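You operate a simulated robot arm through the tools that you are given. There is no shell and no other tool. Be economical: measure what you need, move in short steps, check, and stop when the job is done.

You run a simulated two-armed robot. Do the job below in one go: nothing can be reset, and whatever is moved stays where it is left.

JOB
Pick up the rye jar with one hand, pass it to the other hand and put it on the pantry counter. Set down upright: rye jar.

It is judged by the outcome, as a careful person would: the job done as asked, and still so three seconds after it is handed in. It fails if anything else is knocked over, pushed out of place, dropped, spilled or broken.

ROBOT AND FRAMES
Two 6-joint arms with two-finger parallel grippers on one trunk, on a base that drives. Base frame: it is fixed to the floor where the robot stands at the start and does not move with it; the origin is under the middle of the robot, x ahead of it, y to its left, z up. Lengths are in cm, angles in rad, forces in N, time in s.
The left shoulder is at the start at [6, 18.7, 112.2], the right one opposite. With the tool pointing down near the work surface each hand reaches from about 24 to 62 cm from the robot's upright axis, wherever it stands, measured 20 degrees to its own side. Places, roughly: pantry counter [-330, 310, 90]. Payload 1.57 kg a hand.
The tool frame of a hand sits at the grasp point between the pads (the TCP): z along the fingers, y along the line on which they close. The tips reach 3 cm beyond it. Largest opening 11 cm; finger width 2.4, thickness 1.2; the body of the gripper, 4.8 by 11.2 cm, starts 7.8 cm behind the TCP.
Orientation is that of the tool frame in the base frame, as a unit quaternion [x, y, z, w]. With the fingers straight down and closing along the base's y, the tool's x points along the base's -x, its y along +y and its z along -z.

CONTROLS
- The arms move only by the tool move_arm. It takes "left_targets", "right_targets" or both (then of equal length, played together; a hand with none holds still); each is a list of rows, each a list of 7 numbers: the finger opening in m, from 0 to 0.11, then the shift along the tool's x, y, z in m, then the turn, a rotation vector about the tool's x, y, z in rad. In form: [[jaw, x, y, z, ax, ay, az], ...]. A call has 1 to 12 rows; each row is the pose to reach, as a shift and turn from the pose commanded when the call began, along the tool's axes at that moment. A row lasts 0.2 s, in which the tool goes at most 5 cm and 0.15 rad; a call with a longer step from one row to the next is refused whole, and so is a gripper value outside its range. A pose out of reach is approached as far as the arm can. The call stops where the force on the tool passes 40 N (or 10 N more than at its start, if that is more) or the arm is blocked; 0.2 s more then pass. Each finger travels about 15.3 cm/s and halts on what it meets, pressing with about 24 N; the grip force reading is that of the motor and also rises with nothing between the fingers. The clock runs only during rows and for 0.2 s after the last one: add rows that repeat a pose to give the fingers time. It gives the time, the measured TCP pose, the force on the tool (base axes), the opening and the grip force at its end, in the units of the frame above (readings bear some noise), with the torque about the TCP (base axes, N m) and any sound that the robot's microphone picked up, and new pictures: "pictures" is both (left out), scene, wrist or none (wrist: the cameras of the hands that moved).
- Cameras (640 x 400 px; columns grow to the right, rows downward): "scene" is now at [1.48, -0.93, 165.91]; the picture's right is [-0.13, -0.99, 0.00], its down [-0.79, 0.11, -0.61] and it looks along [0.60, -0.08, -0.79] (base axes); focal length 271 px, centre (320, 200). "left" rides on the left gripper at [7, -1.6, -14.1] in its tool frame; the picture's right is [0.23, 0.97, 0.00], its down [-0.86, 0.20, -0.48] and it looks along [-0.47, 0.11, 0.88] (tool axes); focal length 222 px, centre (320, 200). "right" rides on the right gripper at [7, 1.6, -14.1] in its tool frame; the picture's right is [-0.23, 0.97, 0.00], its down [-0.86, -0.20, -0.48] and it looks along [-0.47, -0.11, 0.88] (tool axes); focal length 222 px, centre (320, 200).
- raise_lower(by): slides the trunk up (or, below 0, down) by that many cm; the arms and the scene camera ride with it, the base frame stays. It gives what a move gives, with no picture.
- base_move(legs): drives the robot by 1 to 6 legs, each [ahead, left, turn to the left] in cm, cm and rad, along the robot's own axes; the way and the turn of a leg run together, so that a leg with both is an arc; at most 150 cm and 3.142 rad a leg. The arms and the cameras ride along, it lands a little off, and it stops where it bumps. It gives what a move gives, and a new picture of the scene camera.
- aim_head(pan, tilt): turns the head with the scene camera to pan (to the left, within 1.501 rad either way) and tilt (down, from -0.506 to 1.204), counted from straight ahead of the robot. It gives what a move gives, and a new picture of the scene camera.
- point_at(camera, pixels): for up to 12 pixels [column, row] of the newest picture of that camera ("zoom" is the newest enlarged one), the place [x, y, z] in the base frame of the surface seen there, good to about 0.2 cm. It takes no simulated time.
- close_up(camera, box): a new picture of the part [left, top, right, bottom] of that camera's present view, enlarged. It takes no simulated time.
- sign_off(): hands the job in; it is judged then, once.

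Work in short steps. Measure before you move; look again where a grasp or a placing could have gone wrong, and mend it. You have 80 turns and 260 pictures in all, those below and enlarged ones among them. Open the grippers and draw the arms clear of the work before you hand the job in, unless the task says otherwise; then end with one line.

The tools are called after "Emit:" as a command line: name --argument value ..., lists and objects as JSON in quotes. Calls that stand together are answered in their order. move_arm: Moves the arms, as the interface text tells. Its arguments: {"type":"object","properties":{"left_targets":{"type":"array"},"right_targets":{"type":"array"},"pictures":{"type":"string","enum":["both","scene","wrist","none"]}},"required":[]} The other tools are called the same way: raise_lower (by) slides the trunk up or down; base_move (legs) drives the base; aim_head (pan, tilt) turns the head that bears the scene camera; point_at (camera, pixels) gives the place of the surface under pixels of a picture; close_up (camera, box) takes an enlarged picture of a part of a camera's view; sign_off () hands the job in.

At the start:

```text
t: 0.0
left_tool_pos: [39.13, 10.99, 111.44]
left_tcp_rot: [0.0, 1.0, 0.0, -0.001]
left_contact_force: [0.3, 0.7, 0.1]
left_moment: [-0.01, -0.01, -0.02]
left_gripper_width: 10.99
left_grip_force: 0.1
right_tool_pos: [33.76, -22.52, 114.33]
right_tcp_rot: [0.0, 1.0, 0.0, 0.0]
right_contact_force: [0.1, 0.0, 0.5]
right_moment: [0.01, 0.02, -0.02]
right_gripper_width: 11.03
right_grip_force: 0.1
trunk travel left (down, up): [-75.0, 24.0]
robot x, y, heading: [-0.08, -0.23, -0.001]
head pan, tilt: [-0.134, 0.915]
```

scene: 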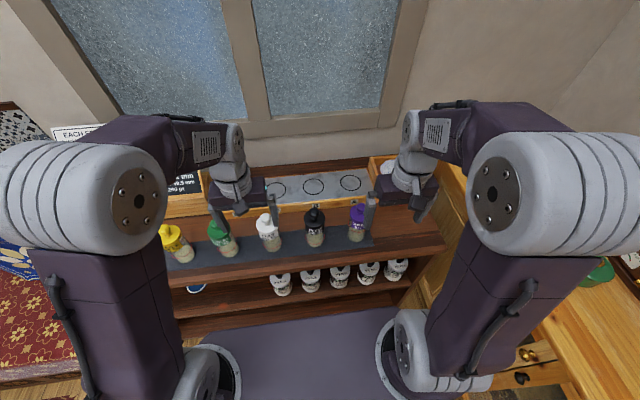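
right: 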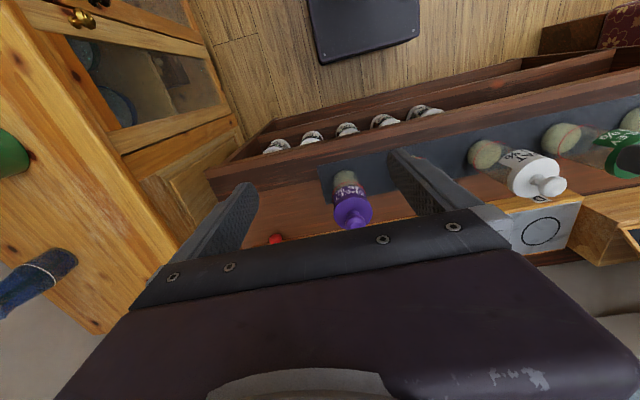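
left: 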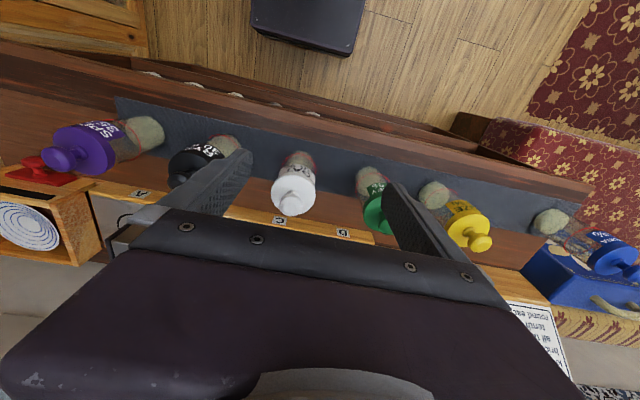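

The jars on the shelf have coloured lids (yellow, green, white, black, purple); I need their labels, so I enlarge the scene and the wrist views.

Emit:
close_up --camera "scene" --box '[150, 170, 410, 310]'

Emit:
close_up --camera "left" --box '[20, 90, 340, 290]'

Emit:
close_up --camera "left" --box '[320, 130, 640, 330]'

```text
2.46 times, centred on (280, 240) of scene
```

zoom: 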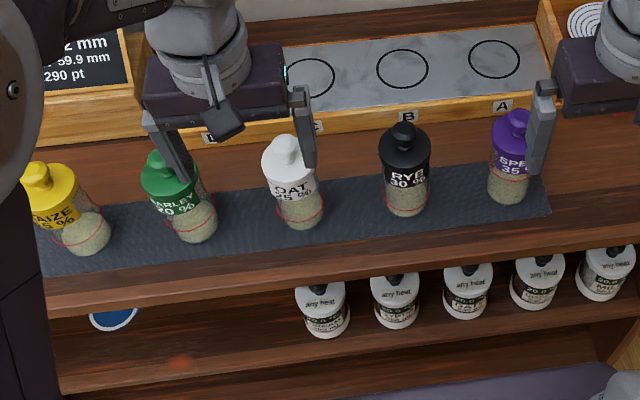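

```text
2.00 times, centred on (180, 190) of left
```

zoom: 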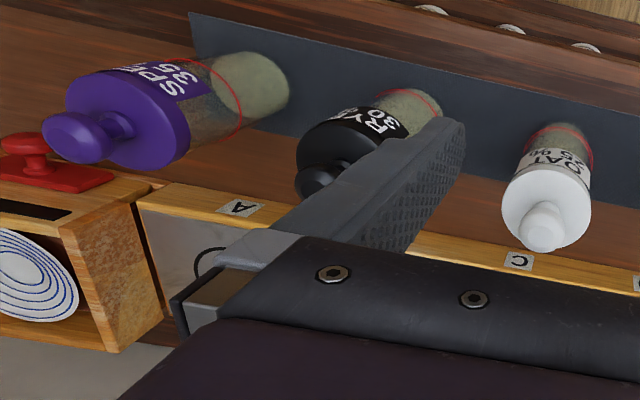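

```text
2.00 times, centred on (480, 230) of left
```

zoom: 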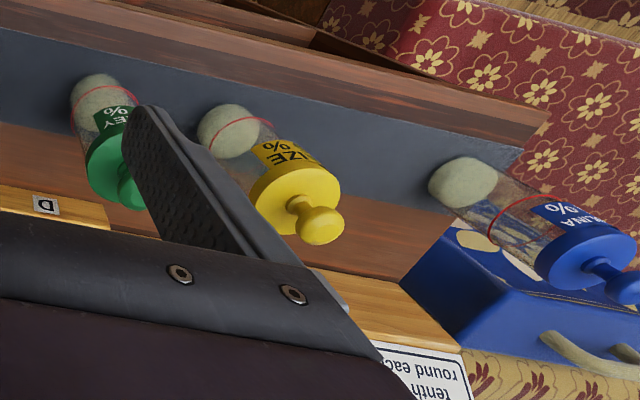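

The rye jar has the black lid (scene ~(315,225)). I measure it, its neighbours and the shelf, and read the cards.

Emit:
point_at --camera "scene" --pixels '[[314, 209], [314, 219], [315, 231], [316, 241], [315, 254], [335, 245], [267, 217], [269, 247], [358, 208], [310, 202], [340, 215], [280, 215]]'

Emit:
close_up --camera "scene" --box '[0, 100, 220, 240]'

Emit:
close_up --camera "left" --box '[460, 250, 640, 400]'

Emit:
aim_head --pan 0.7 --tilt 0.6

```text
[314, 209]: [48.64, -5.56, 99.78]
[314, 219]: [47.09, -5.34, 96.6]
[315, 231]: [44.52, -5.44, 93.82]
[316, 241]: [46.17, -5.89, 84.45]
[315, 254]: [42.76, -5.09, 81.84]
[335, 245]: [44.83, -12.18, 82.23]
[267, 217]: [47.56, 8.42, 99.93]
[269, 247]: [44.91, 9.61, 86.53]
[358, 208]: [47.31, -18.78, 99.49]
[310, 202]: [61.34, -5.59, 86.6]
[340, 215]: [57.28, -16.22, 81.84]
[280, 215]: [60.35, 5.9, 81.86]
```

```text
2.86 times, centred on (110, 170) of scene
```

zoom: 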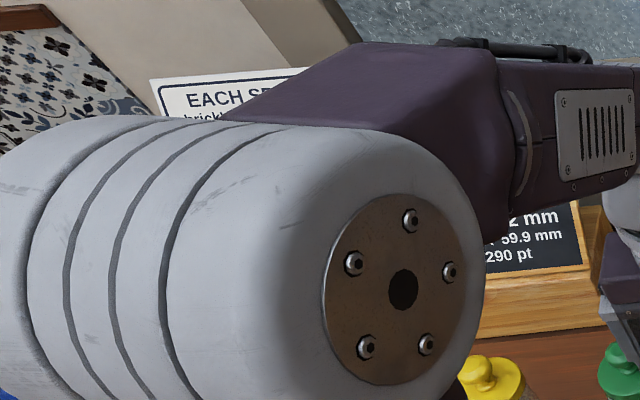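

```text
2.67 times, centred on (550, 325) of left
```

zoom: 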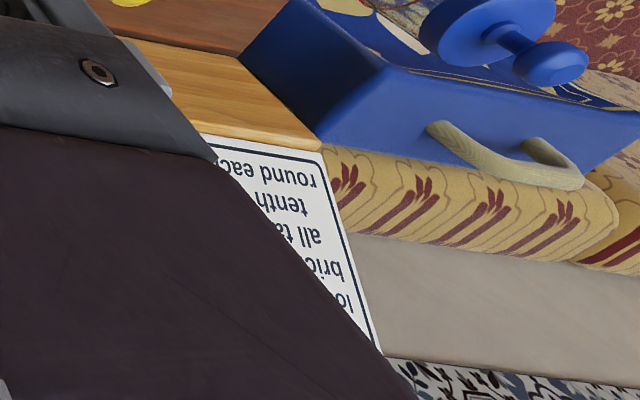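

```text
t: 1.2
left_tool_pos: [39.24, 11.07, 111.46]
left_tcp_rot: [-0.001, 1.0, 0.0, -0.001]
left_contact_force: [-0.3, -0.6, -0.4]
left_moment: [0.03, 0.04, -0.03]
left_gripper_width: 10.98
left_grip_force: 0.0
right_tool_pos: [33.71, -22.58, 114.24]
right_tcp_rot: [0.0, 1.0, 0.001, 0.0]
right_contact_force: [0.7, 0.3, -1.2]
right_moment: [0.04, -0.02, 0.05]
right_gripper_width: 11.01
right_grip_force: 0.0
trunk travel left (down, up): [-75.0, 24.0]
robot x, y, heading: [0.03, -0.02, -0.001]
head pan, tilt: [0.7, 0.6]
```

scene: 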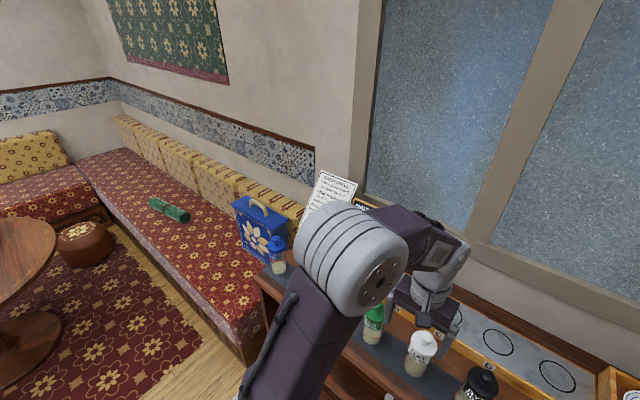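

I look closely at the jar to learn its shape (lid, body, height).

Emit:
aim_head --pan -0.1 --tilt 0.9

Emit:
close_up --camera "scene" --box '[270, 190, 350, 240]'

```text
t: 2.3
left_tool_pos: [39.16, 10.99, 111.45]
left_tcp_rot: [0.0, 1.0, 0.0, 0.0]
left_contact_force: [0.2, 0.3, 0.6]
left_moment: [-0.01, 0.01, -0.02]
left_gripper_width: 11.0
left_grip_force: 0.1
right_tool_pos: [33.69, -22.55, 114.27]
right_tcp_rot: [0.0, 1.0, 0.0, 0.0]
right_contact_force: [-0.4, 0.6, -0.1]
right_moment: [-0.03, 0.01, 0.0]
right_gripper_width: 11.0
right_grip_force: 0.0
trunk travel left (down, up): [-75.0, 24.0]
robot x, y, heading: [0.09, 0.1, 0.004]
head pan, tilt: [-0.099, 0.901]
```

scene: 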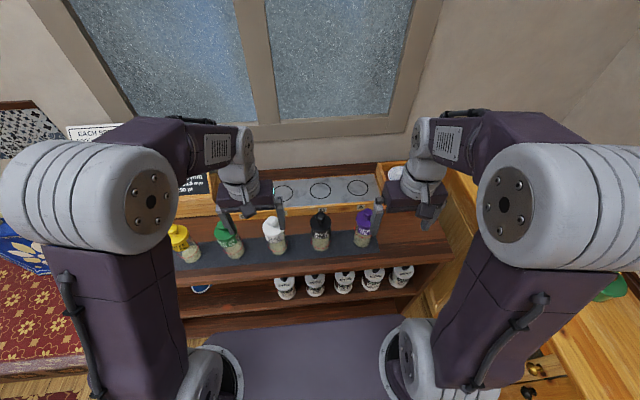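

```text
8.00 times, centred on (310, 215) of scene
```

zoom: 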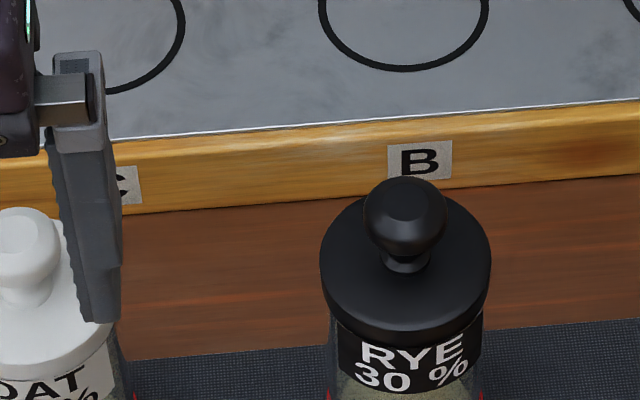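

I measure knob, lid edges, label, and glass on the enlarged picture.

Emit:
point_at --camera "zoom" --pixels '[[405, 205], [350, 220], [326, 260], [486, 258], [405, 300], [405, 325], [405, 350], [405, 385], [340, 365], [478, 350], [335, 245], [440, 207]]'

Emit:
close_up --camera "scene" --box '[280, 210, 360, 260]'

Emit:
point_at --camera "zoom" --pixels '[[325, 240], [325, 280], [325, 310], [325, 330], [270, 280], [385, 270], [250, 240], [398, 235], [255, 290], [395, 290], [325, 350], [140, 240]]'

```text
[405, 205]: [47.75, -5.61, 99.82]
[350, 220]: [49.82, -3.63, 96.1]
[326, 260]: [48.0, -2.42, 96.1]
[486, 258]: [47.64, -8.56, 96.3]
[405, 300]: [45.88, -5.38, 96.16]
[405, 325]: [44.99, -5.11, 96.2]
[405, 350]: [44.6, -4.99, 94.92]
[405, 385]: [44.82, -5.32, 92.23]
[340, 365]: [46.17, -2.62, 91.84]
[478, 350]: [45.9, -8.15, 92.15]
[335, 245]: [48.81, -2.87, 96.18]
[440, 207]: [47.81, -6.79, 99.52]
```

```text
8.00 times, centred on (320, 235) of scene
```

zoom: 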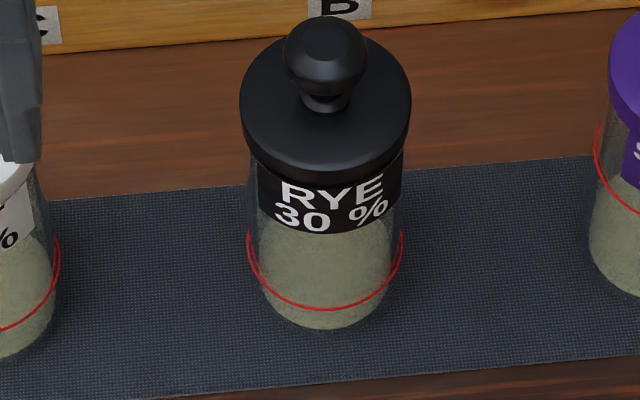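

```text
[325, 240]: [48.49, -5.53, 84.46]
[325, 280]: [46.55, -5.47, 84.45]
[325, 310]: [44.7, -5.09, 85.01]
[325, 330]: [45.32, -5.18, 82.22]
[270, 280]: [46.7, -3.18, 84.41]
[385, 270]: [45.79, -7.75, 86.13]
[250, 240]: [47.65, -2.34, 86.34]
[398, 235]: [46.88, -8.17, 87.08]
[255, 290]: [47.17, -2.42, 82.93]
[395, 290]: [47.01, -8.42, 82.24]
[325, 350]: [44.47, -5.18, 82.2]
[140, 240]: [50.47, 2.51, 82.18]
```

Rye jar: axis about (47.6, -5.5), base z 82, glass radius 3 up to 94.8, lid to 96.2, knob to 100.5. Plan: right hand picks it low from the front (pitched 35° below level), left hand takes it higher up. First I move the left hand aside and bring the right hand to a pre-grasp in front of the jar.

Emit:
move_arm --right_targets '[[0.09, 0, 0.03, 0, 0, -0.137, 0], [0.09, -0.006, 0.06, 0, 0, -0.274, 0], [0.09, -0.012, 0.09, 0, 0, -0.411, 0], [0.09, -0.018, 0.12, 0, 0, -0.548, 0], [0.09, -0.025, 0.15, 0, 0, -0.685, 0], [0.09, -0.032, 0.1705, 0, 0, -0.822, 0], [0.09, -0.041, 0.1705, 0.02, 0, -0.96, 0], [0.09, -0.041, 0.1705, 0.06, 0, -0.96, 0], [0.09, -0.041, 0.1705, 0.1, 0, -0.96, 0], [0.09, -0.041, 0.1705, 0.1, 0, -0.96, 0]]' --left_targets '[[0.11, 0.01, 0.03, 0, 0, 0, 0], [0.11, 0.02, 0.06, 0, 0, 0, 0], [0.11, 0.03, 0.09, 0, 0, 0, 0], [0.11, 0.04, 0.12, 0, 0, 0, 0], [0.11, 0.05, 0.14, 0, 0, 0, 0], [0.11, 0.05, 0.14, 0, 0, 0, 0], [0.11, 0.05, 0.14, 0, 0, 0, 0], [0.11, 0.05, 0.14, 0, 0, 0, 0], [0.11, 0.05, 0.14, 0, 0, 0, 0], [0.11, 0.05, 0.14, 0, 0, 0, 0]]'

```text
t: 4.5
left_tool_pos: [34.06, 24.97, 111.44]
left_tcp_rot: [0.0, 1.0, 0.001, -0.001]
left_contact_force: [0.5, -1.0, -0.4]
left_moment: [0.01, 0.0, 0.0]
left_gripper_width: 10.99
left_grip_force: 0.2
right_tool_pos: [40.5, -2.38, 108.04]
right_tcp_rot: [-0.001, 0.887, -0.002, 0.461]
right_contact_force: [0.2, -0.9, 1.0]
right_moment: [0.0, -0.01, -0.01]
right_gripper_width: 9.01
right_grip_force: 0.1
right hand out of reach, approached as far as the arm can: row 5, 6, 7, 8, 9, 10
trunk travel left (down, up): [-75.0, 24.0]
robot x, y, heading: [-0.07, -0.01, 0.004]
head pan, tilt: [-0.099, 0.901]
```

scene: 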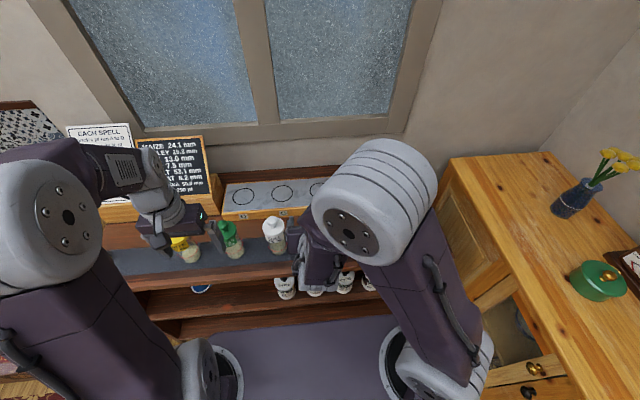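
right: 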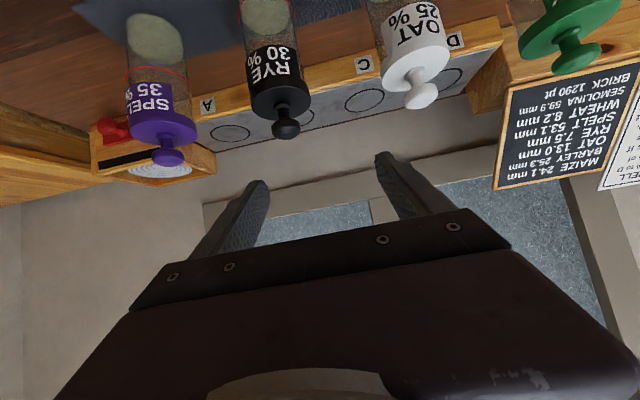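
left: 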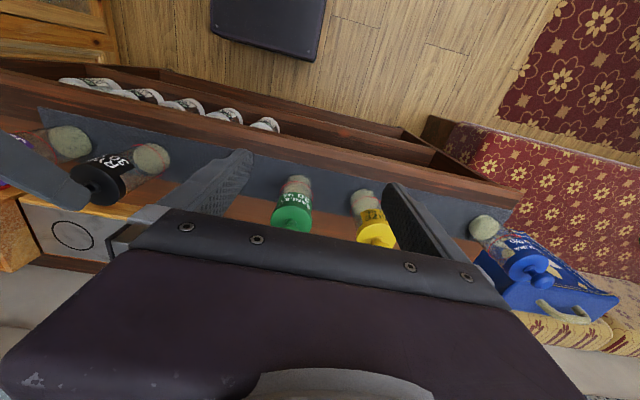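

The right hand is short of its pose because the jar is too near for a level tool (it sits at (40.5,-2.4,108), clear of jars). I back the base up 16 cm to get room.

Emit:
base_move --legs '[[-16, 0, 0]]'

```text
t: 5.9
left_tool_pos: [18.12, 25.01, 111.36]
left_tcp_rot: [-0.001, 1.0, 0.0, -0.001]
left_contact_force: [1.3, 0.2, -0.1]
left_moment: [0.0, 0.03, -0.02]
left_gripper_width: 11.02
left_grip_force: 0.0
right_tool_pos: [24.56, -2.36, 107.85]
right_tcp_rot: [0.001, 0.888, -0.003, 0.46]
right_contact_force: [-1.2, -0.4, -0.4]
right_moment: [-0.02, 0.03, 0.0]
right_gripper_width: 9.0
right_grip_force: 0.1
trunk travel left (down, up): [-75.0, 24.0]
robot x, y, heading: [-16.1, 0.39, -0.002]
head pan, tilt: [-0.099, 0.901]
```

scene: 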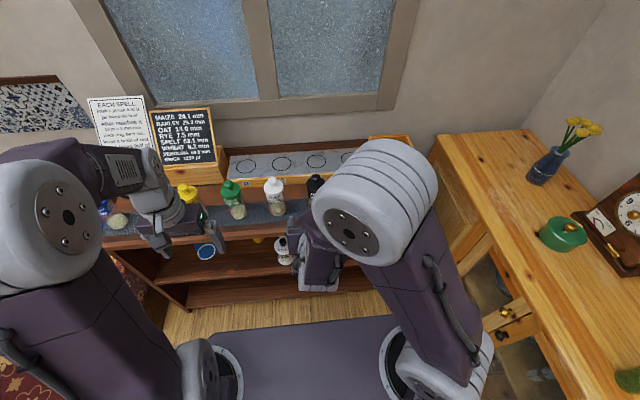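

I now make a moderate step forward-down to see how the command base relates to the measured pose.

Emit:
move_arm --right_targets '[[0.09, 0.0073, -0.01, 0.042, 0, 0, 0], [0.09, 0.0147, -0.02, 0.0836, 0, 0, 0], [0.09, 0.0147, -0.02, 0.0836, 0, 0, 0]]' --pictures "none"

```text
t: 6.7
left_tool_pos: [17.77, 24.95, 111.54]
left_tcp_rot: [0.0, 1.0, 0.0, 0.001]
left_contact_force: [-0.5, -0.7, 0.3]
left_moment: [-0.03, -0.03, -0.02]
left_gripper_width: 11.0
left_grip_force: 0.2
right_tool_pos: [31.68, -2.92, 103.81]
right_tcp_rot: [-0.001, 0.889, -0.008, 0.459]
right_contact_force: [0.3, -0.4, 0.2]
right_moment: [-0.01, -0.01, -0.02]
right_gripper_width: 9.0
right_grip_force: 0.0
right hand out of reach, approached as far as the arm can: row 1, 2, 3
trunk travel left (down, up): [-75.0, 24.0]
robot x, y, heading: [-16.01, 0.04, 0.002]
head pan, tilt: [-0.099, 0.901]
```

Still short; I believe the arm is too folded, so I push the hand forward level 8 cm (safe in either reading of the reference).

Emit:
move_arm --right_targets '[[0.09, -0.023, 0, 0.0328, 0, 0, 0], [0.09, -0.0459, 0, 0.0655, 0, 0, 0], [0.09, -0.0459, 0, 0.0655, 0, 0, 0], [0.09, -0.0459, 0, 0.0655, 0, 0, 0]]' --pictures "none"

```text
t: 7.7
left_tool_pos: [17.97, 24.87, 111.39]
left_tcp_rot: [-0.001, 1.0, 0.0, 0.0]
left_contact_force: [-0.2, 0.2, 0.6]
left_moment: [-0.01, -0.04, -0.03]
left_gripper_width: 11.0
left_grip_force: 0.1
right_tool_pos: [39.81, -3.1, 103.86]
right_tcp_rot: [0.0, 0.888, -0.002, 0.46]
right_contact_force: [0.0, -0.8, 0.0]
right_moment: [0.01, -0.04, -0.03]
right_gripper_width: 9.01
right_grip_force: 0.0
trunk travel left (down, up): [-75.0, 24.0]
robot x, y, heading: [-15.89, -0.08, -0.004]
head pan, tilt: [-0.099, 0.901]
```

Now in reach and on reference: (39.8,-3.1,103.9). I go down to the pre-grasp at (37.5,-5.5,93.5) in front of the jar.

Emit:
move_arm --right_targets '[[0.09, 0.0325, -0.01, 0.0134, 0, 0, 0], [0.09, 0.065, -0.018, 0.0268, 0, 0, 0], [0.09, 0.0976, -0.024, 0.0403, 0, 0, 0], [0.09, 0.0976, -0.024, 0.0403, 0, 0, 0]]'

```text
t: 8.7
left_tool_pos: [17.91, 24.78, 111.44]
left_tcp_rot: [0.0, 1.0, 0.0, 0.0]
left_contact_force: [-0.1, -0.4, 0.5]
left_moment: [0.0, 0.01, -0.02]
left_gripper_width: 11.03
left_grip_force: 0.0
right_tool_pos: [39.57, -3.91, 94.55]
right_tcp_rot: [-0.002, 0.889, -0.012, 0.457]
right_contact_force: [0.2, -1.5, 0.4]
right_moment: [-0.01, 0.0, 0.04]
right_gripper_width: 9.01
right_grip_force: 0.1
right hand out of reach, approached as far as the arm can: row 2, 3, 4
trunk travel left (down, up): [-75.0, 24.0]
robot x, y, heading: [-16.15, 0.1, -0.003]
head pan, tilt: [-0.099, 0.901]
```

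scene: 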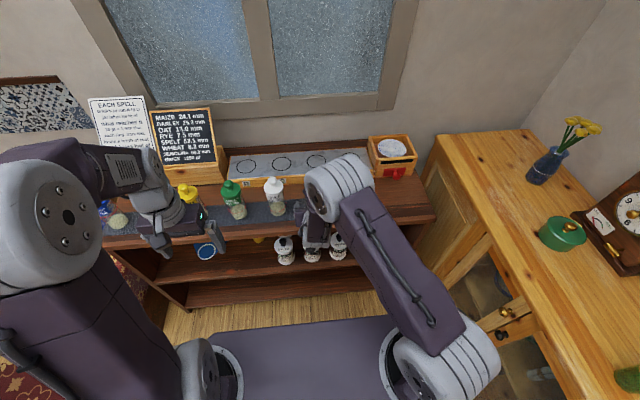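
right: 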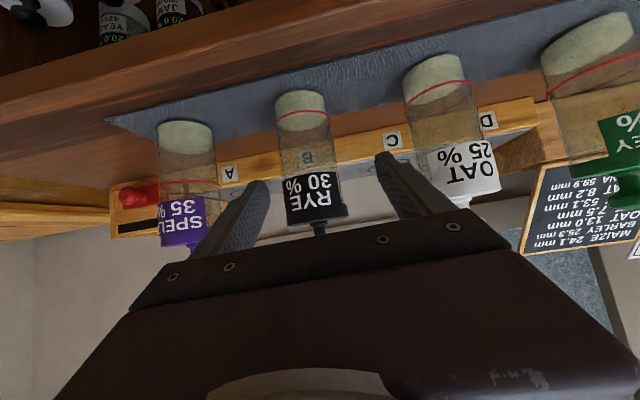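

The hand is 1.6 cm off in y and at the fold limit; I back the base 5 cm more for slack.

Emit:
base_move --legs '[[-5, 0, 0]]'

```text
t: 9.6
left_tool_pos: [13.44, 25.05, 111.19]
left_tcp_rot: [0.0, 1.0, -0.001, -0.003]
left_contact_force: [1.9, 0.3, 0.8]
left_moment: [0.01, 0.05, 0.0]
left_gripper_width: 11.0
left_grip_force: 0.0
right_tool_pos: [35.14, -3.86, 94.36]
right_tcp_rot: [-0.003, 0.89, -0.013, 0.455]
right_contact_force: [0.1, 0.6, 0.2]
right_moment: [-0.03, 0.03, -0.01]
right_gripper_width: 9.0
right_grip_force: 0.0
trunk travel left (down, up): [-75.0, 24.0]
robot x, y, heading: [-21.17, 0.14, -0.002]
head pan, tilt: [-0.099, 0.901]
```

scene: 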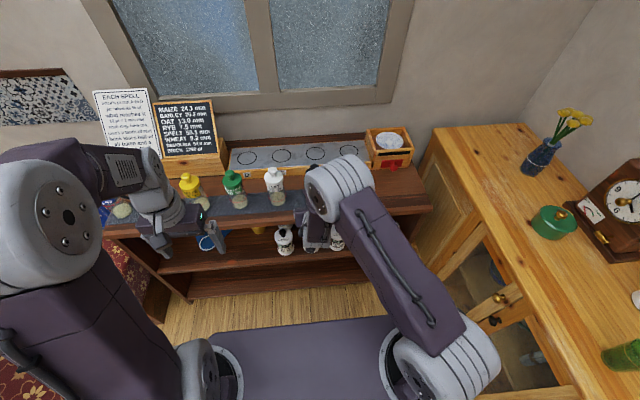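

I align in y and approach to (39,-5.6,92.8).

Emit:
move_arm --right_targets '[[0.09, -0.005, -0.012, 0.02, 0, 0, 0], [0.09, -0.0101, -0.018, 0.0406, 0, 0, 0], [0.09, -0.0101, -0.018, 0.0406, 0, 0, 0]]' --pictures "wrist"

Emit:
point_at --camera "right" --pixels '[[290, 180], [310, 180], [330, 180], [285, 195], [340, 190], [310, 150]]'

```text
t: 10.4
left_tool_pos: [12.85, 25.04, 111.46]
left_tcp_rot: [0.0, 1.0, 0.0, 0.001]
left_contact_force: [-1.0, -0.5, 0.5]
left_moment: [0.02, -0.01, 0.01]
left_gripper_width: 10.99
left_grip_force: 0.0
right_tool_pos: [38.49, -5.66, 93.29]
right_tcp_rot: [-0.003, 0.889, -0.012, 0.458]
right_contact_force: [-0.6, 0.6, -0.4]
right_moment: [0.01, -0.03, 0.0]
right_gripper_width: 9.01
right_grip_force: 0.1
trunk travel left (down, up): [-75.0, 24.0]
robot x, y, heading: [-20.84, 0.14, 0.005]
head pan, tilt: [-0.099, 0.901]
```

right: 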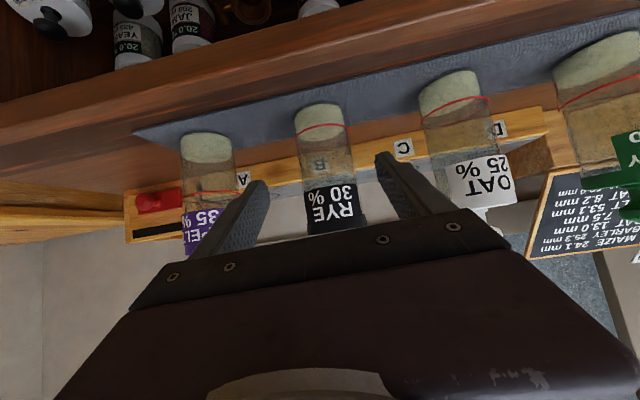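

```text
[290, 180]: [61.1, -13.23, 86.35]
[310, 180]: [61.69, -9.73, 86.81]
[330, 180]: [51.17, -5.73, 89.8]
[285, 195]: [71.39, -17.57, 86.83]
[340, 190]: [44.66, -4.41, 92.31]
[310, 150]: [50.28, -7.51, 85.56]
```

The fingers straddle the rye jar (glass around column 330, fingers 255–390). I advance 11.4 cm along the tool to the grasp point.

Emit:
move_arm --right_targets '[[0.09, 0.001, 0.001, 0.028, 0, 0, 0], [0.09, 0.002, 0.0015, 0.056, 0, 0, 0], [0.09, 0.003, 0.0015, 0.085, 0, 0, 0], [0.09, 0.0035, 0.0015, 0.1136, 0, 0, 0], [0.09, 0.0035, 0.0015, 0.1136, 0, 0, 0]]'

```text
t: 11.6
left_tool_pos: [12.89, 24.94, 111.4]
left_tcp_rot: [0.0, 1.0, 0.0, 0.0]
left_contact_force: [0.6, 0.1, 0.4]
left_moment: [0.02, 0.01, 0.02]
left_gripper_width: 10.98
left_grip_force: 0.1
right_tool_pos: [47.55, -5.79, 86.12]
right_tcp_rot: [-0.002, 0.89, -0.013, 0.456]
right_contact_force: [0.2, 0.2, 0.0]
right_moment: [-0.01, -0.03, 0.0]
right_gripper_width: 8.99
right_grip_force: 0.1
trunk travel left (down, up): [-75.0, 24.0]
robot x, y, heading: [-21.23, 0.45, 0.005]
head pan, tilt: [-0.099, 0.901]
```

scene: 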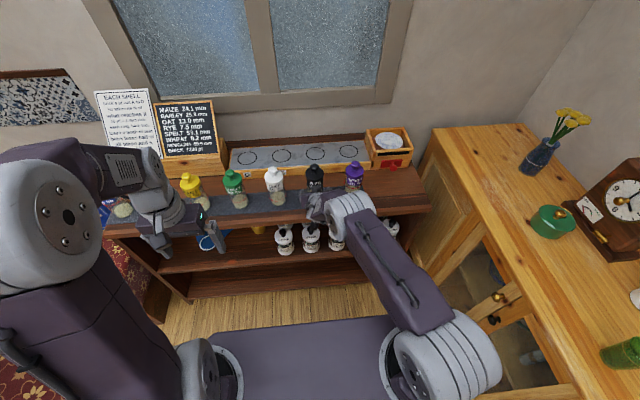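
right: 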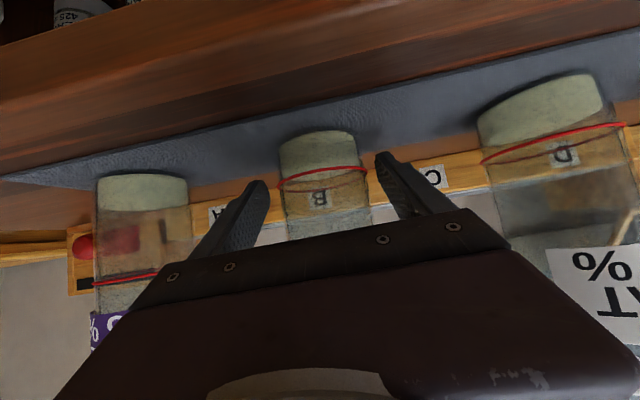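

The jar is between the fingers without contact. I close.

Emit:
move_arm --right_targets '[[0.075, 0, 0, 0, 0, 0, 0], [0.065, 0, 0, 0, 0, 0, 0], [0.055, 0, 0, 0, 0, 0, 0], [0.04, 0, 0, 0, 0, 0, 0], [0.04, 0, 0, 0, 0, 0, 0]]' --pictures "wrist"

```text
t: 12.8
left_tool_pos: [13.1, 24.96, 111.39]
left_tcp_rot: [0.0, 1.0, 0.0, 0.0]
left_contact_force: [-0.1, 0.4, 0.0]
left_moment: [-0.01, 0.0, 0.02]
left_gripper_width: 10.98
left_grip_force: 0.2
right_tool_pos: [47.67, -5.83, 86.21]
right_tcp_rot: [-0.002, 0.89, -0.013, 0.456]
right_contact_force: [0.0, 1.0, 0.1]
right_moment: [0.12, -0.03, 0.0]
right_gripper_width: 6.55
right_grip_force: 24.1
trunk travel left (down, up): [-75.0, 24.0]
robot x, y, heading: [-21.27, 0.13, 0.001]
head pan, tilt: [-0.099, 0.901]
```

right: 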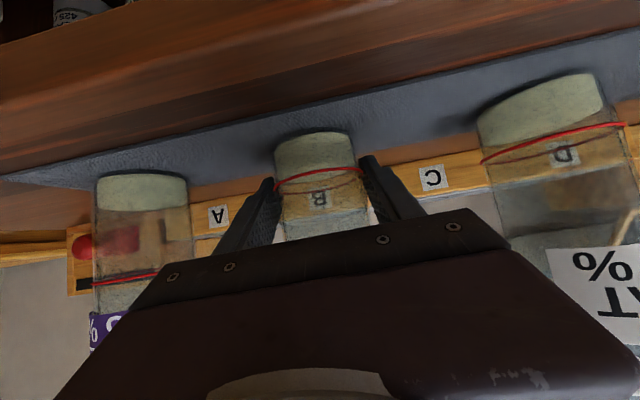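

Gripped at 6.55 cm, 24 N. I lift straight up a little first to check.

Emit:
move_arm --right_targets '[[0.04, -0.0164, 0, -0.0115, 0, 0, 0], [0.04, -0.0328, 0, -0.023, 0, 0, 0], [0.04, -0.0328, 0, -0.023, 0, 0, 0]]'

```text
t: 13.6
left_tool_pos: [13.08, 24.94, 111.42]
left_tcp_rot: [0.001, 1.0, 0.001, 0.0]
left_contact_force: [0.5, 0.7, -0.1]
left_moment: [-0.04, -0.01, -0.02]
left_gripper_width: 10.99
left_grip_force: 0.1
right_tool_pos: [47.73, -5.88, 90.15]
right_tcp_rot: [-0.003, 0.889, -0.012, 0.457]
right_contact_force: [-0.5, 0.1, -4.0]
right_moment: [-0.04, 0.01, 0.02]
right_gripper_width: 6.57
right_grip_force: 23.6
trunk travel left (down, up): [-75.0, 24.0]
robot x, y, heading: [-20.89, 0.04, -0.002]
head pan, tilt: [-0.099, 0.901]
```

scene: 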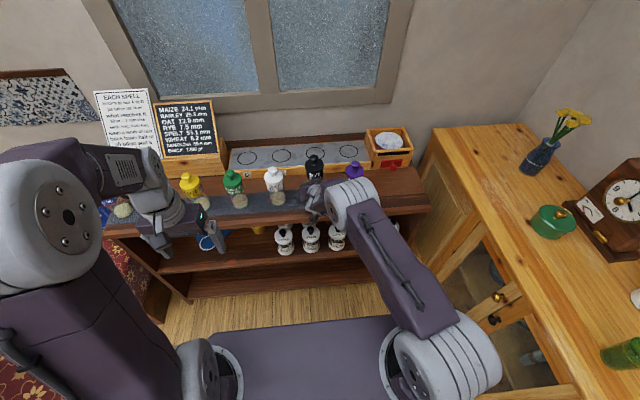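
right: 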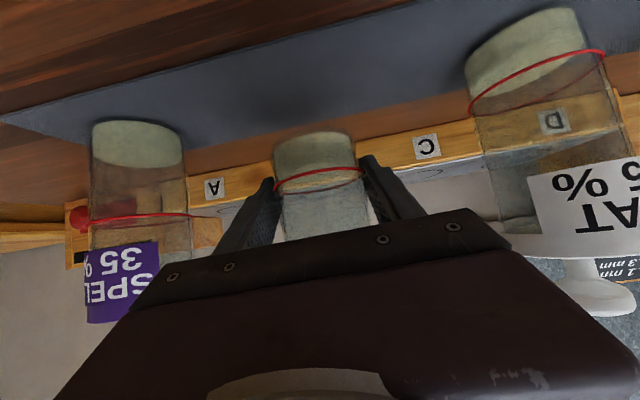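

Lifted with about 4 N weight. I raise another 18 cm clear of the neighbours.

Emit:
move_arm --right_targets '[[0.04, -0.0295, 0, -0.0207, 0, 0, 0], [0.04, -0.059, 0, -0.0413, 0, 0, 0], [0.04, -0.0885, 0, -0.062, 0, 0, 0], [0.04, -0.118, 0, -0.0826, 0, 0, 0], [0.04, -0.1475, 0, -0.1033, 0, 0, 0], [0.04, -0.1475, 0, -0.1033, 0, 0, 0]]' --pictures "scene"

```text
t: 15.0
left_tool_pos: [13.07, 25.02, 111.54]
left_tcp_rot: [-0.001, 1.0, 0.0, 0.0]
left_contact_force: [-0.4, 0.0, 0.5]
left_moment: [-0.03, 0.06, -0.03]
left_gripper_width: 10.99
left_grip_force: 0.1
right_tool_pos: [47.93, -5.31, 108.18]
right_tcp_rot: [-0.001, 0.89, -0.013, 0.457]
right_contact_force: [0.5, 0.0, -2.5]
right_moment: [0.0, 0.02, -0.02]
right_gripper_width: 6.54
right_grip_force: 24.0
trunk travel left (down, up): [-75.0, 24.0]
robot x, y, heading: [-20.76, 0.06, -0.004]
head pan, tilt: [-0.099, 0.901]
```

scene: 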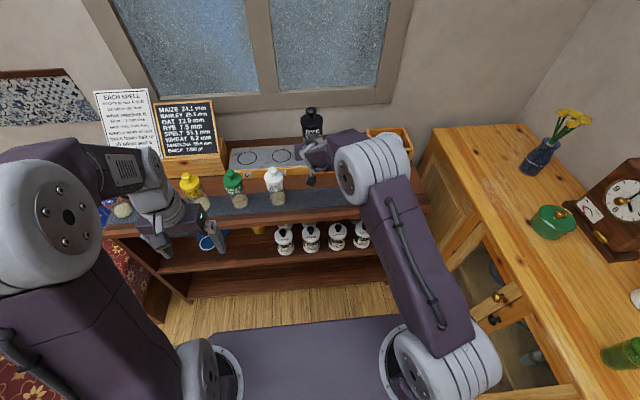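

Held upright. Before driving I look left and right for free floor.

Emit:
aim_head --pan 1.5 --tilt 0.5

Emit:
aim_head --pan -1.5 --tilt 0.5

```text
t: 16.7
left_tool_pos: [13.17, 24.92, 111.4]
left_tcp_rot: [-0.001, 1.0, 0.001, 0.0]
left_contact_force: [0.1, 0.3, -0.2]
left_moment: [0.0, -0.02, 0.01]
left_gripper_width: 11.0
left_grip_force: 0.0
right_tool_pos: [48.1, -5.28, 108.16]
right_tcp_rot: [-0.002, 0.89, -0.013, 0.456]
right_contact_force: [1.0, 0.3, -2.1]
right_moment: [0.0, -0.02, 0.02]
right_gripper_width: 6.54
right_grip_force: 23.8
trunk travel left (down, up): [-75.0, 24.0]
robot x, y, heading: [-21.03, -0.1, 0.003]
head pan, tilt: [1.499, 0.499]
```

scene: 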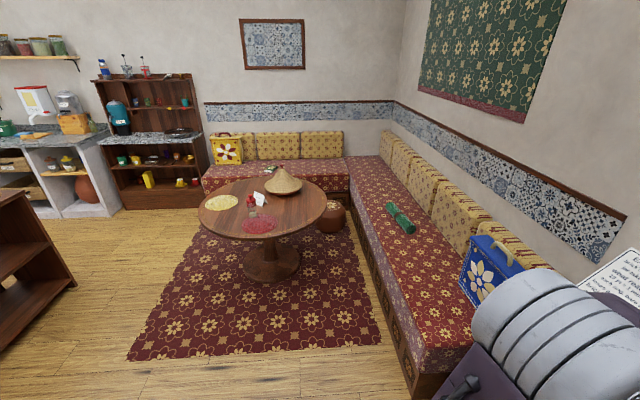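

```text
t: 19.3
left_tool_pos: [13.17, 24.93, 111.45]
left_tcp_rot: [0.0, 1.0, 0.0, 0.0]
left_contact_force: [0.6, -0.1, 0.4]
left_moment: [0.0, 0.01, -0.02]
left_gripper_width: 11.0
left_grip_force: 0.0
right_tool_pos: [47.95, -5.3, 108.11]
right_tcp_rot: [-0.003, 0.889, -0.013, 0.457]
right_contact_force: [-0.3, -0.6, -2.6]
right_moment: [0.0, 0.02, -0.02]
right_gripper_width: 6.54
right_grip_force: 23.8
trunk travel left (down, up): [-75.0, 24.0]
robot x, y, heading: [-20.96, 0.16, 0.0]
head pan, tilt: [-1.499, 0.499]
```

scene: 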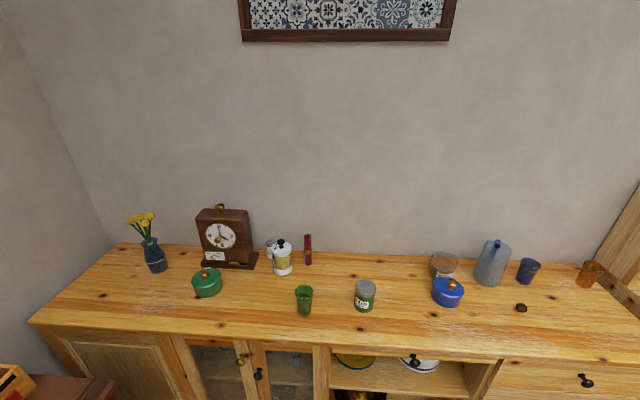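

The pantry counter is the stone-topped one far left. I back up 35 cm straight (that lane looks open) then look left again to measure.

Emit:
base_move --legs '[[-35, 0, 0]]'

Emit:
aim_head --pan 1.5 --tilt 0.4

```text
t: 21.6
left_tool_pos: [-21.67, 25.05, 111.28]
left_tcp_rot: [0.0, 1.0, 0.001, -0.001]
left_contact_force: [0.2, 0.2, -0.7]
left_moment: [-0.03, 0.05, -0.03]
left_gripper_width: 11.0
left_grip_force: 0.0
right_tool_pos: [13.25, -5.24, 107.99]
right_tcp_rot: [-0.003, 0.89, -0.012, 0.455]
right_contact_force: [-0.5, 0.1, -2.6]
right_moment: [-0.01, 0.0, 0.01]
right_gripper_width: 6.53
right_grip_force: 24.3
trunk travel left (down, up): [-75.0, 24.0]
robot x, y, heading: [-55.94, 0.04, 0.003]
head pan, tilt: [-1.499, 0.499]
```

scene: 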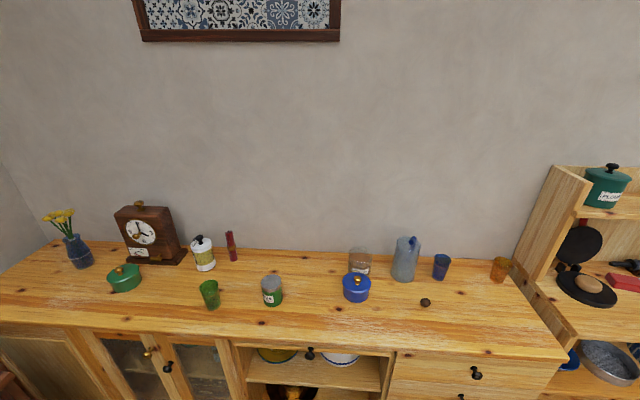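

```text
t: 24.2
left_tool_pos: [-21.76, 24.99, 111.37]
left_tcp_rot: [-0.001, 1.0, 0.001, 0.0]
left_contact_force: [0.6, -0.7, 0.2]
left_moment: [-0.01, 0.03, 0.02]
left_gripper_width: 10.99
left_grip_force: 0.0
right_tool_pos: [13.08, -5.24, 108.15]
right_tcp_rot: [-0.003, 0.89, -0.012, 0.456]
right_contact_force: [0.3, 0.4, -2.5]
right_moment: [-0.01, 0.03, -0.01]
right_gripper_width: 6.56
right_grip_force: 23.9
trunk travel left (down, up): [-75.0, 24.0]
robot x, y, heading: [-56.23, -0.17, 0.003]
head pan, tilt: [1.499, 0.4]
```

scene: 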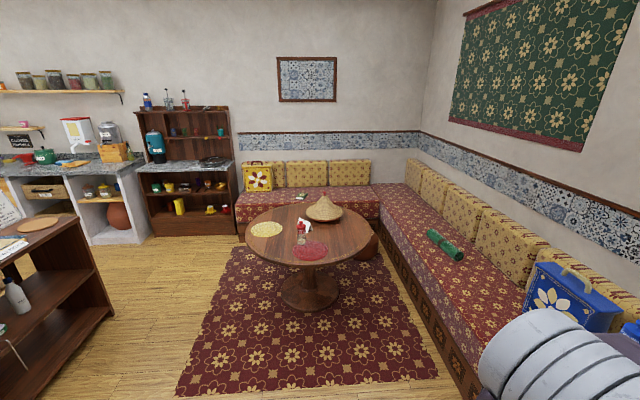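

I measure the landmarks: dark unit in the left foreground, counter edges, table and floor.

Emit:
point_at --camera "scene" --pixels '[[75, 214], [112, 310], [60, 395], [20, 220], [90, 168], [140, 170], [115, 243], [45, 170], [233, 172], [250, 240], [150, 290], [60, 240]]'

Emit:
close_up --camera "scene" --box '[0, 60, 260, 250]'

```text
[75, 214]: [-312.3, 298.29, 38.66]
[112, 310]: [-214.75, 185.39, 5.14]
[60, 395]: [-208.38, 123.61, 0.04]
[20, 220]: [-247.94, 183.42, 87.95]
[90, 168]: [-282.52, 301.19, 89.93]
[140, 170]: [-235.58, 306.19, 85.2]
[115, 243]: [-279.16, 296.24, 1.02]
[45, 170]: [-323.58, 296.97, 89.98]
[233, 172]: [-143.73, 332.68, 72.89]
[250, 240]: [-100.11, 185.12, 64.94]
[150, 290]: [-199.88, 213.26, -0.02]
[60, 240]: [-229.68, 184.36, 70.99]
```

```text
2.11 times, centred on (130, 155) of scene
```

zoom: 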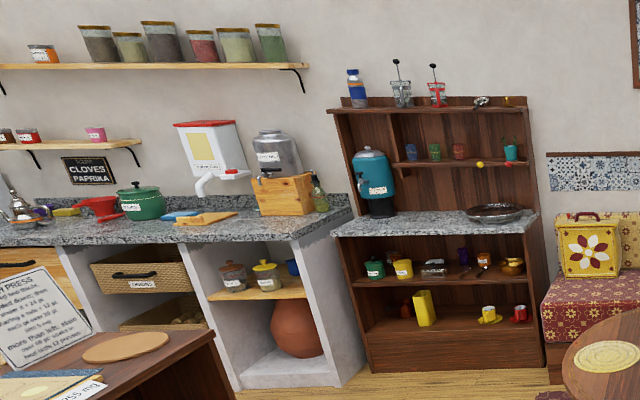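

Pantry counter: stone top z≈90, front edge y≈297, x≈-270 and beyond; island occupies x<-212, y up to ~190. I do the handover here in the open first: look ahead, and yaw the right hand 75° so it holds the jar from the robot's right, leaving the front for the left hand.

Emit:
aim_head --pan 0 --tilt 0.7

Emit:
move_arm --right_targets '[[0.04, 0.002, 0.008, -0.003, -0.1073, 0, -0.0752], [0.04, 0.004, 0.016, -0.0055, -0.2146, 0, -0.1504], [0.04, 0.006, 0.024, -0.008, -0.3219, 0, -0.2256], [0.04, 0.008, 0.032, -0.011, -0.4292, 0, -0.3008], [0.04, 0.01, 0.04, -0.0135, -0.5365, 0, -0.376], [0.04, 0.012, 0.048, -0.016, -0.6438, 0, -0.4512], [0.04, 0.014, 0.056, -0.019, -0.7511, 0, -0.5264], [0.04, 0.016, 0.064, -0.022, -0.8584, 0, -0.6016], [0.04, 0.018, 0.072, -0.0245, -0.9657, 0, -0.6768], [0.04, 0.019, 0.08, -0.027, -1.073, 0, -0.752], [0.04, 0.019, 0.08, -0.027, -1.073, 0, -0.752]]'

```text
t: 25.8
left_tool_pos: [-21.82, 24.93, 111.58]
left_tcp_rot: [-0.002, 1.0, 0.001, 0.0]
left_contact_force: [0.4, -0.8, 0.7]
left_moment: [-0.01, 0.01, -0.01]
left_gripper_width: 11.0
left_grip_force: 0.1
right_tool_pos: [13.07, -5.25, 108.13]
right_tcp_rot: [-0.003, 0.89, -0.012, 0.456]
right_contact_force: [-0.5, -0.2, -3.5]
right_moment: [0.0, 0.02, 0.01]
right_gripper_width: 6.57
right_grip_force: 24.4
trunk travel left (down, up): [-75.0, 24.0]
robot x, y, heading: [-55.94, -0.06, 0.005]
head pan, tilt: [0.0, 0.7]
```

scene: 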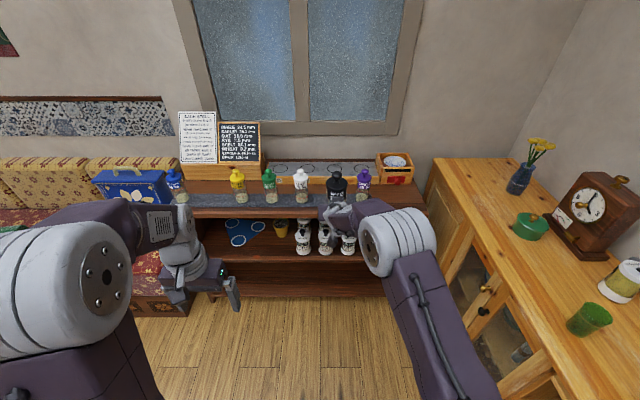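

```text
t: 28.2
left_tool_pos: [-21.85, 24.86, 111.45]
left_tcp_rot: [0.0, 1.0, 0.0, 0.001]
left_contact_force: [0.3, -0.7, 0.1]
left_moment: [0.01, 0.01, 0.03]
left_gripper_width: 10.99
left_grip_force: 0.1
right_tool_pos: [5.95, 4.4, 106.86]
right_tcp_rot: [-0.536, 0.715, 0.264, 0.363]
right_contact_force: [-0.2, 0.5, -3.6]
right_moment: [-0.02, 0.0, 0.03]
right_gripper_width: 6.54
right_grip_force: 23.9
right hand out of reach, approached as far as the arm can: row 2, 3, 4, 5, 6, 7, 8, 9, 10, 11
trunk travel left (down, up): [-75.0, 24.0]
robot x, y, heading: [-56.18, -0.16, -0.001]
head pan, tilt: [0.0, 0.7]
```

scene: 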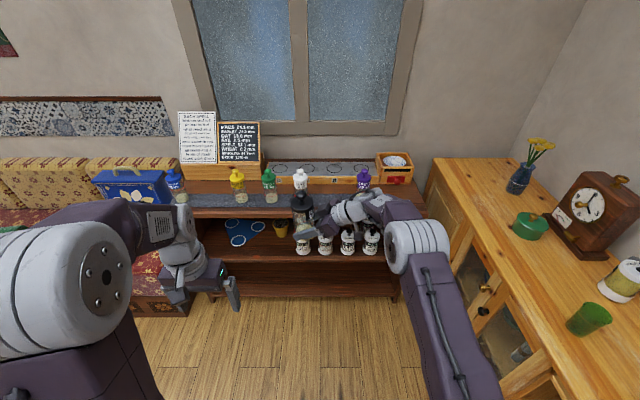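
right: 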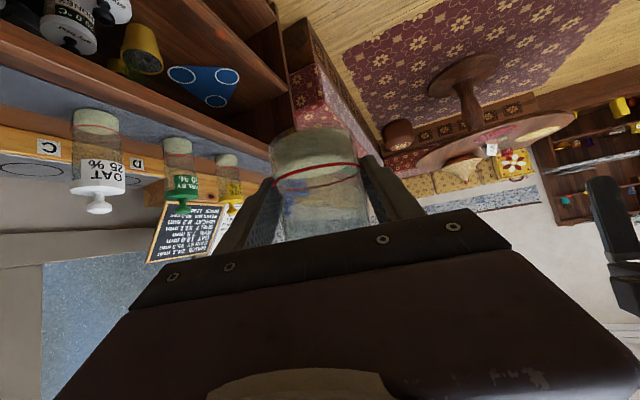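

Hand reached azimuth 73°, pitch 37°, jar upright. I measure the jar's present position on the scene picture near (302,200).

Emit:
close_up --camera "scene" --box '[260, 170, 360, 250]'

```text
5.00 times, centred on (310, 210) of scene
```

zoom: 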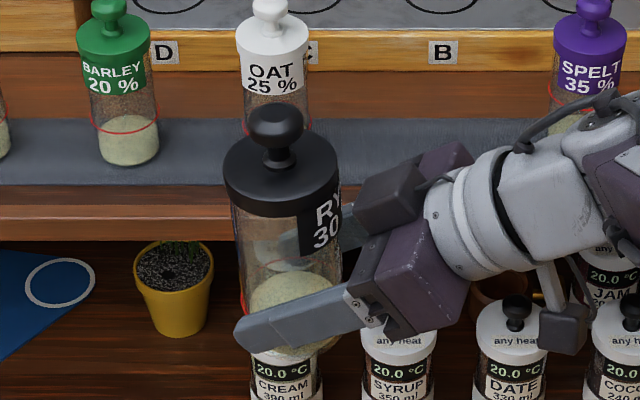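

Emit:
point_at --camera "zoom" --pixels '[[276, 118], [228, 180], [338, 178], [285, 205], [283, 188], [270, 240], [240, 225], [265, 160]]'

```text
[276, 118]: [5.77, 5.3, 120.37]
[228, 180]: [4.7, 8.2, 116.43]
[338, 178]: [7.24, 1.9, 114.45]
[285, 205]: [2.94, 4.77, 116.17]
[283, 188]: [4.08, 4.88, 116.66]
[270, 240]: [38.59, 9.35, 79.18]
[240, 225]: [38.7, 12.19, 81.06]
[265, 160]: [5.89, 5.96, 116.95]
```

Jar axis (6,5), glass z 102.5–115, knob top 121. Left hand will come steeply from the robot's side (azimuth -10°, pitch 55° down), above the right fingers. I move it to the pre-grasp (-2.3, 6.5, 123.3).

Emit:
move_arm --left_targets '[[0.095, 0, 0, -0.03, 0.0107, -0.122, 0.0338], [0.095, -0.01, 0, -0.06, 0.0213, -0.2436, 0.0676], [0.095, -0.03, -0.02, -0.09, 0.032, -0.3654, 0.1014], [0.095, -0.055, -0.045, -0.11, 0.0426, -0.487, 0.135], [0.095, -0.085, -0.075, -0.1185, 0.0533, -0.609, 0.169], [0.095, -0.115, -0.105, -0.1185, 0.0533, -0.609, 0.169], [0.095, -0.145, -0.135, -0.1185, 0.0533, -0.609, 0.169], [0.095, -0.175, -0.165, -0.1185, 0.0533, -0.609, 0.169], [0.095, -0.1955, -0.1836, -0.1185, 0.0533, -0.609, 0.169], [0.095, -0.1955, -0.1836, -0.1185, 0.0533, -0.609, 0.169]]'

```text
t: 30.4
left_tool_pos: [-2.3, 6.79, 123.26]
left_tcp_rot: [0.082, 0.95, -0.026, 0.3]
left_contact_force: [0.8, 0.5, 0.5]
left_moment: [-0.03, 0.01, -0.02]
left_gripper_width: 9.46
left_grip_force: 0.1
right_tool_pos: [5.97, 4.63, 106.77]
right_tcp_rot: [-0.536, 0.715, 0.263, 0.363]
right_contact_force: [0.4, 1.5, -3.0]
right_moment: [-0.05, 0.01, -0.03]
right_gripper_width: 6.57
right_grip_force: 23.7
trunk travel left (down, up): [-75.0, 24.0]
robot x, y, heading: [-55.92, 0.01, 0.003]
head pan, tilt: [0.0, 0.7]
```

scene: 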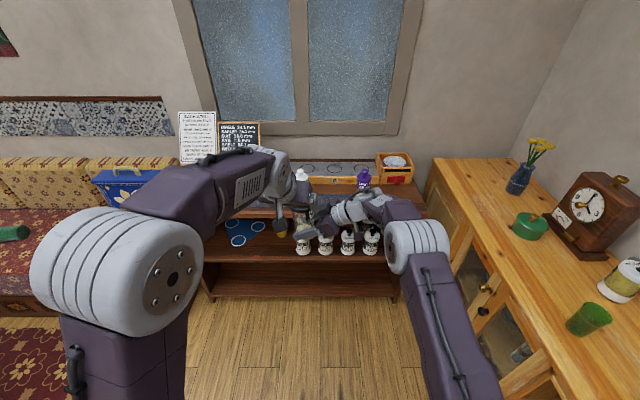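
left: 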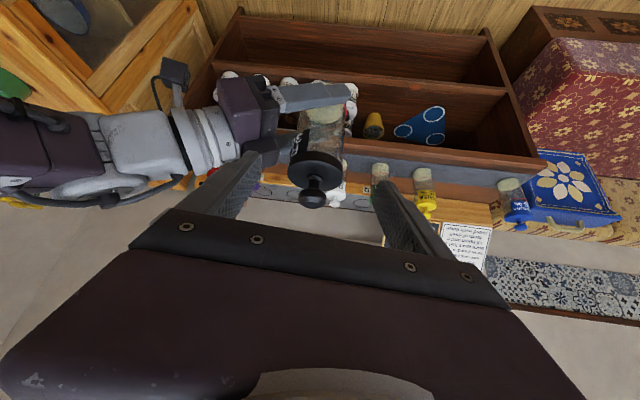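

The lid is centred between the left fingers (cols 290–340 vs fingers 245/385). I advance 9 cm first and check.

Emit:
move_arm --left_targets '[[0.095, 0, -0.001, 0.03, 0, 0, 0], [0.095, 0, -0.002, 0.06, 0, 0, 0], [0.095, 0, -0.003, 0.09, 0, 0, 0], [0.095, 0, -0.003, 0.09, 0, 0, 0]]'

Emit:
close_up --camera "scene" --box '[240, 150, 360, 250]'

```text
t: 31.1
left_tool_pos: [1.6, 5.59, 117.51]
left_tcp_rot: [0.085, 0.951, -0.025, 0.297]
left_contact_force: [-4.6, 0.4, -0.2]
left_moment: [-0.03, 0.12, -0.33]
left_gripper_width: 9.63
left_grip_force: 0.7
right_tool_pos: [6.41, 4.06, 106.29]
right_tcp_rot: [-0.529, 0.723, 0.259, 0.362]
right_contact_force: [4.8, -0.2, -2.3]
right_moment: [-0.07, 0.52, 0.23]
right_gripper_width: 6.56
right_grip_force: 24.2
trunk travel left (down, up): [-75.0, 24.0]
robot x, y, heading: [-55.84, -0.01, 0.006]
head pan, tilt: [0.0, 0.7]
stopped in row 3 (right hand): the force on the tool passed its limit at 74 N (the readings are from after the stop); the commanded pose is now the measured one
```

scene: 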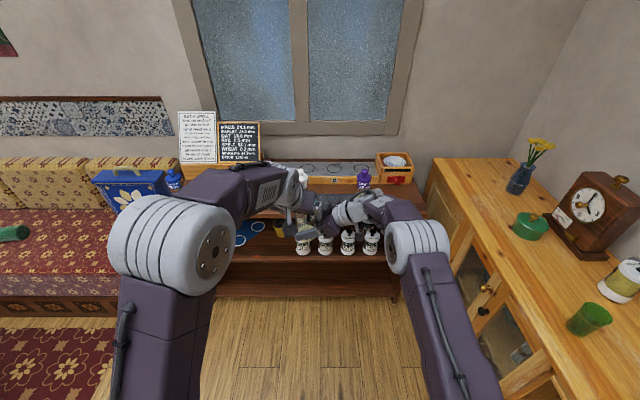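
left: 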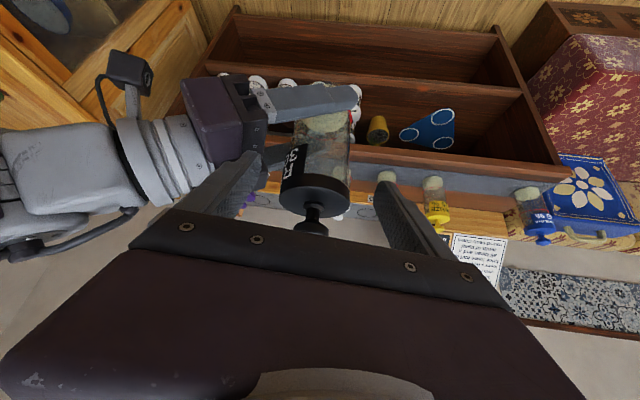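

```text
4.00 times, centred on (300, 200) of scene
```

zoom: 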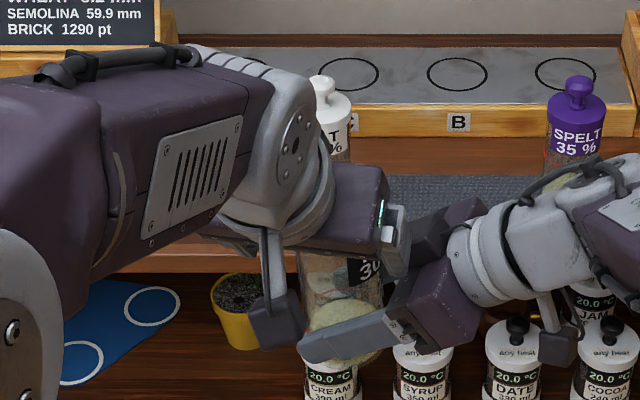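

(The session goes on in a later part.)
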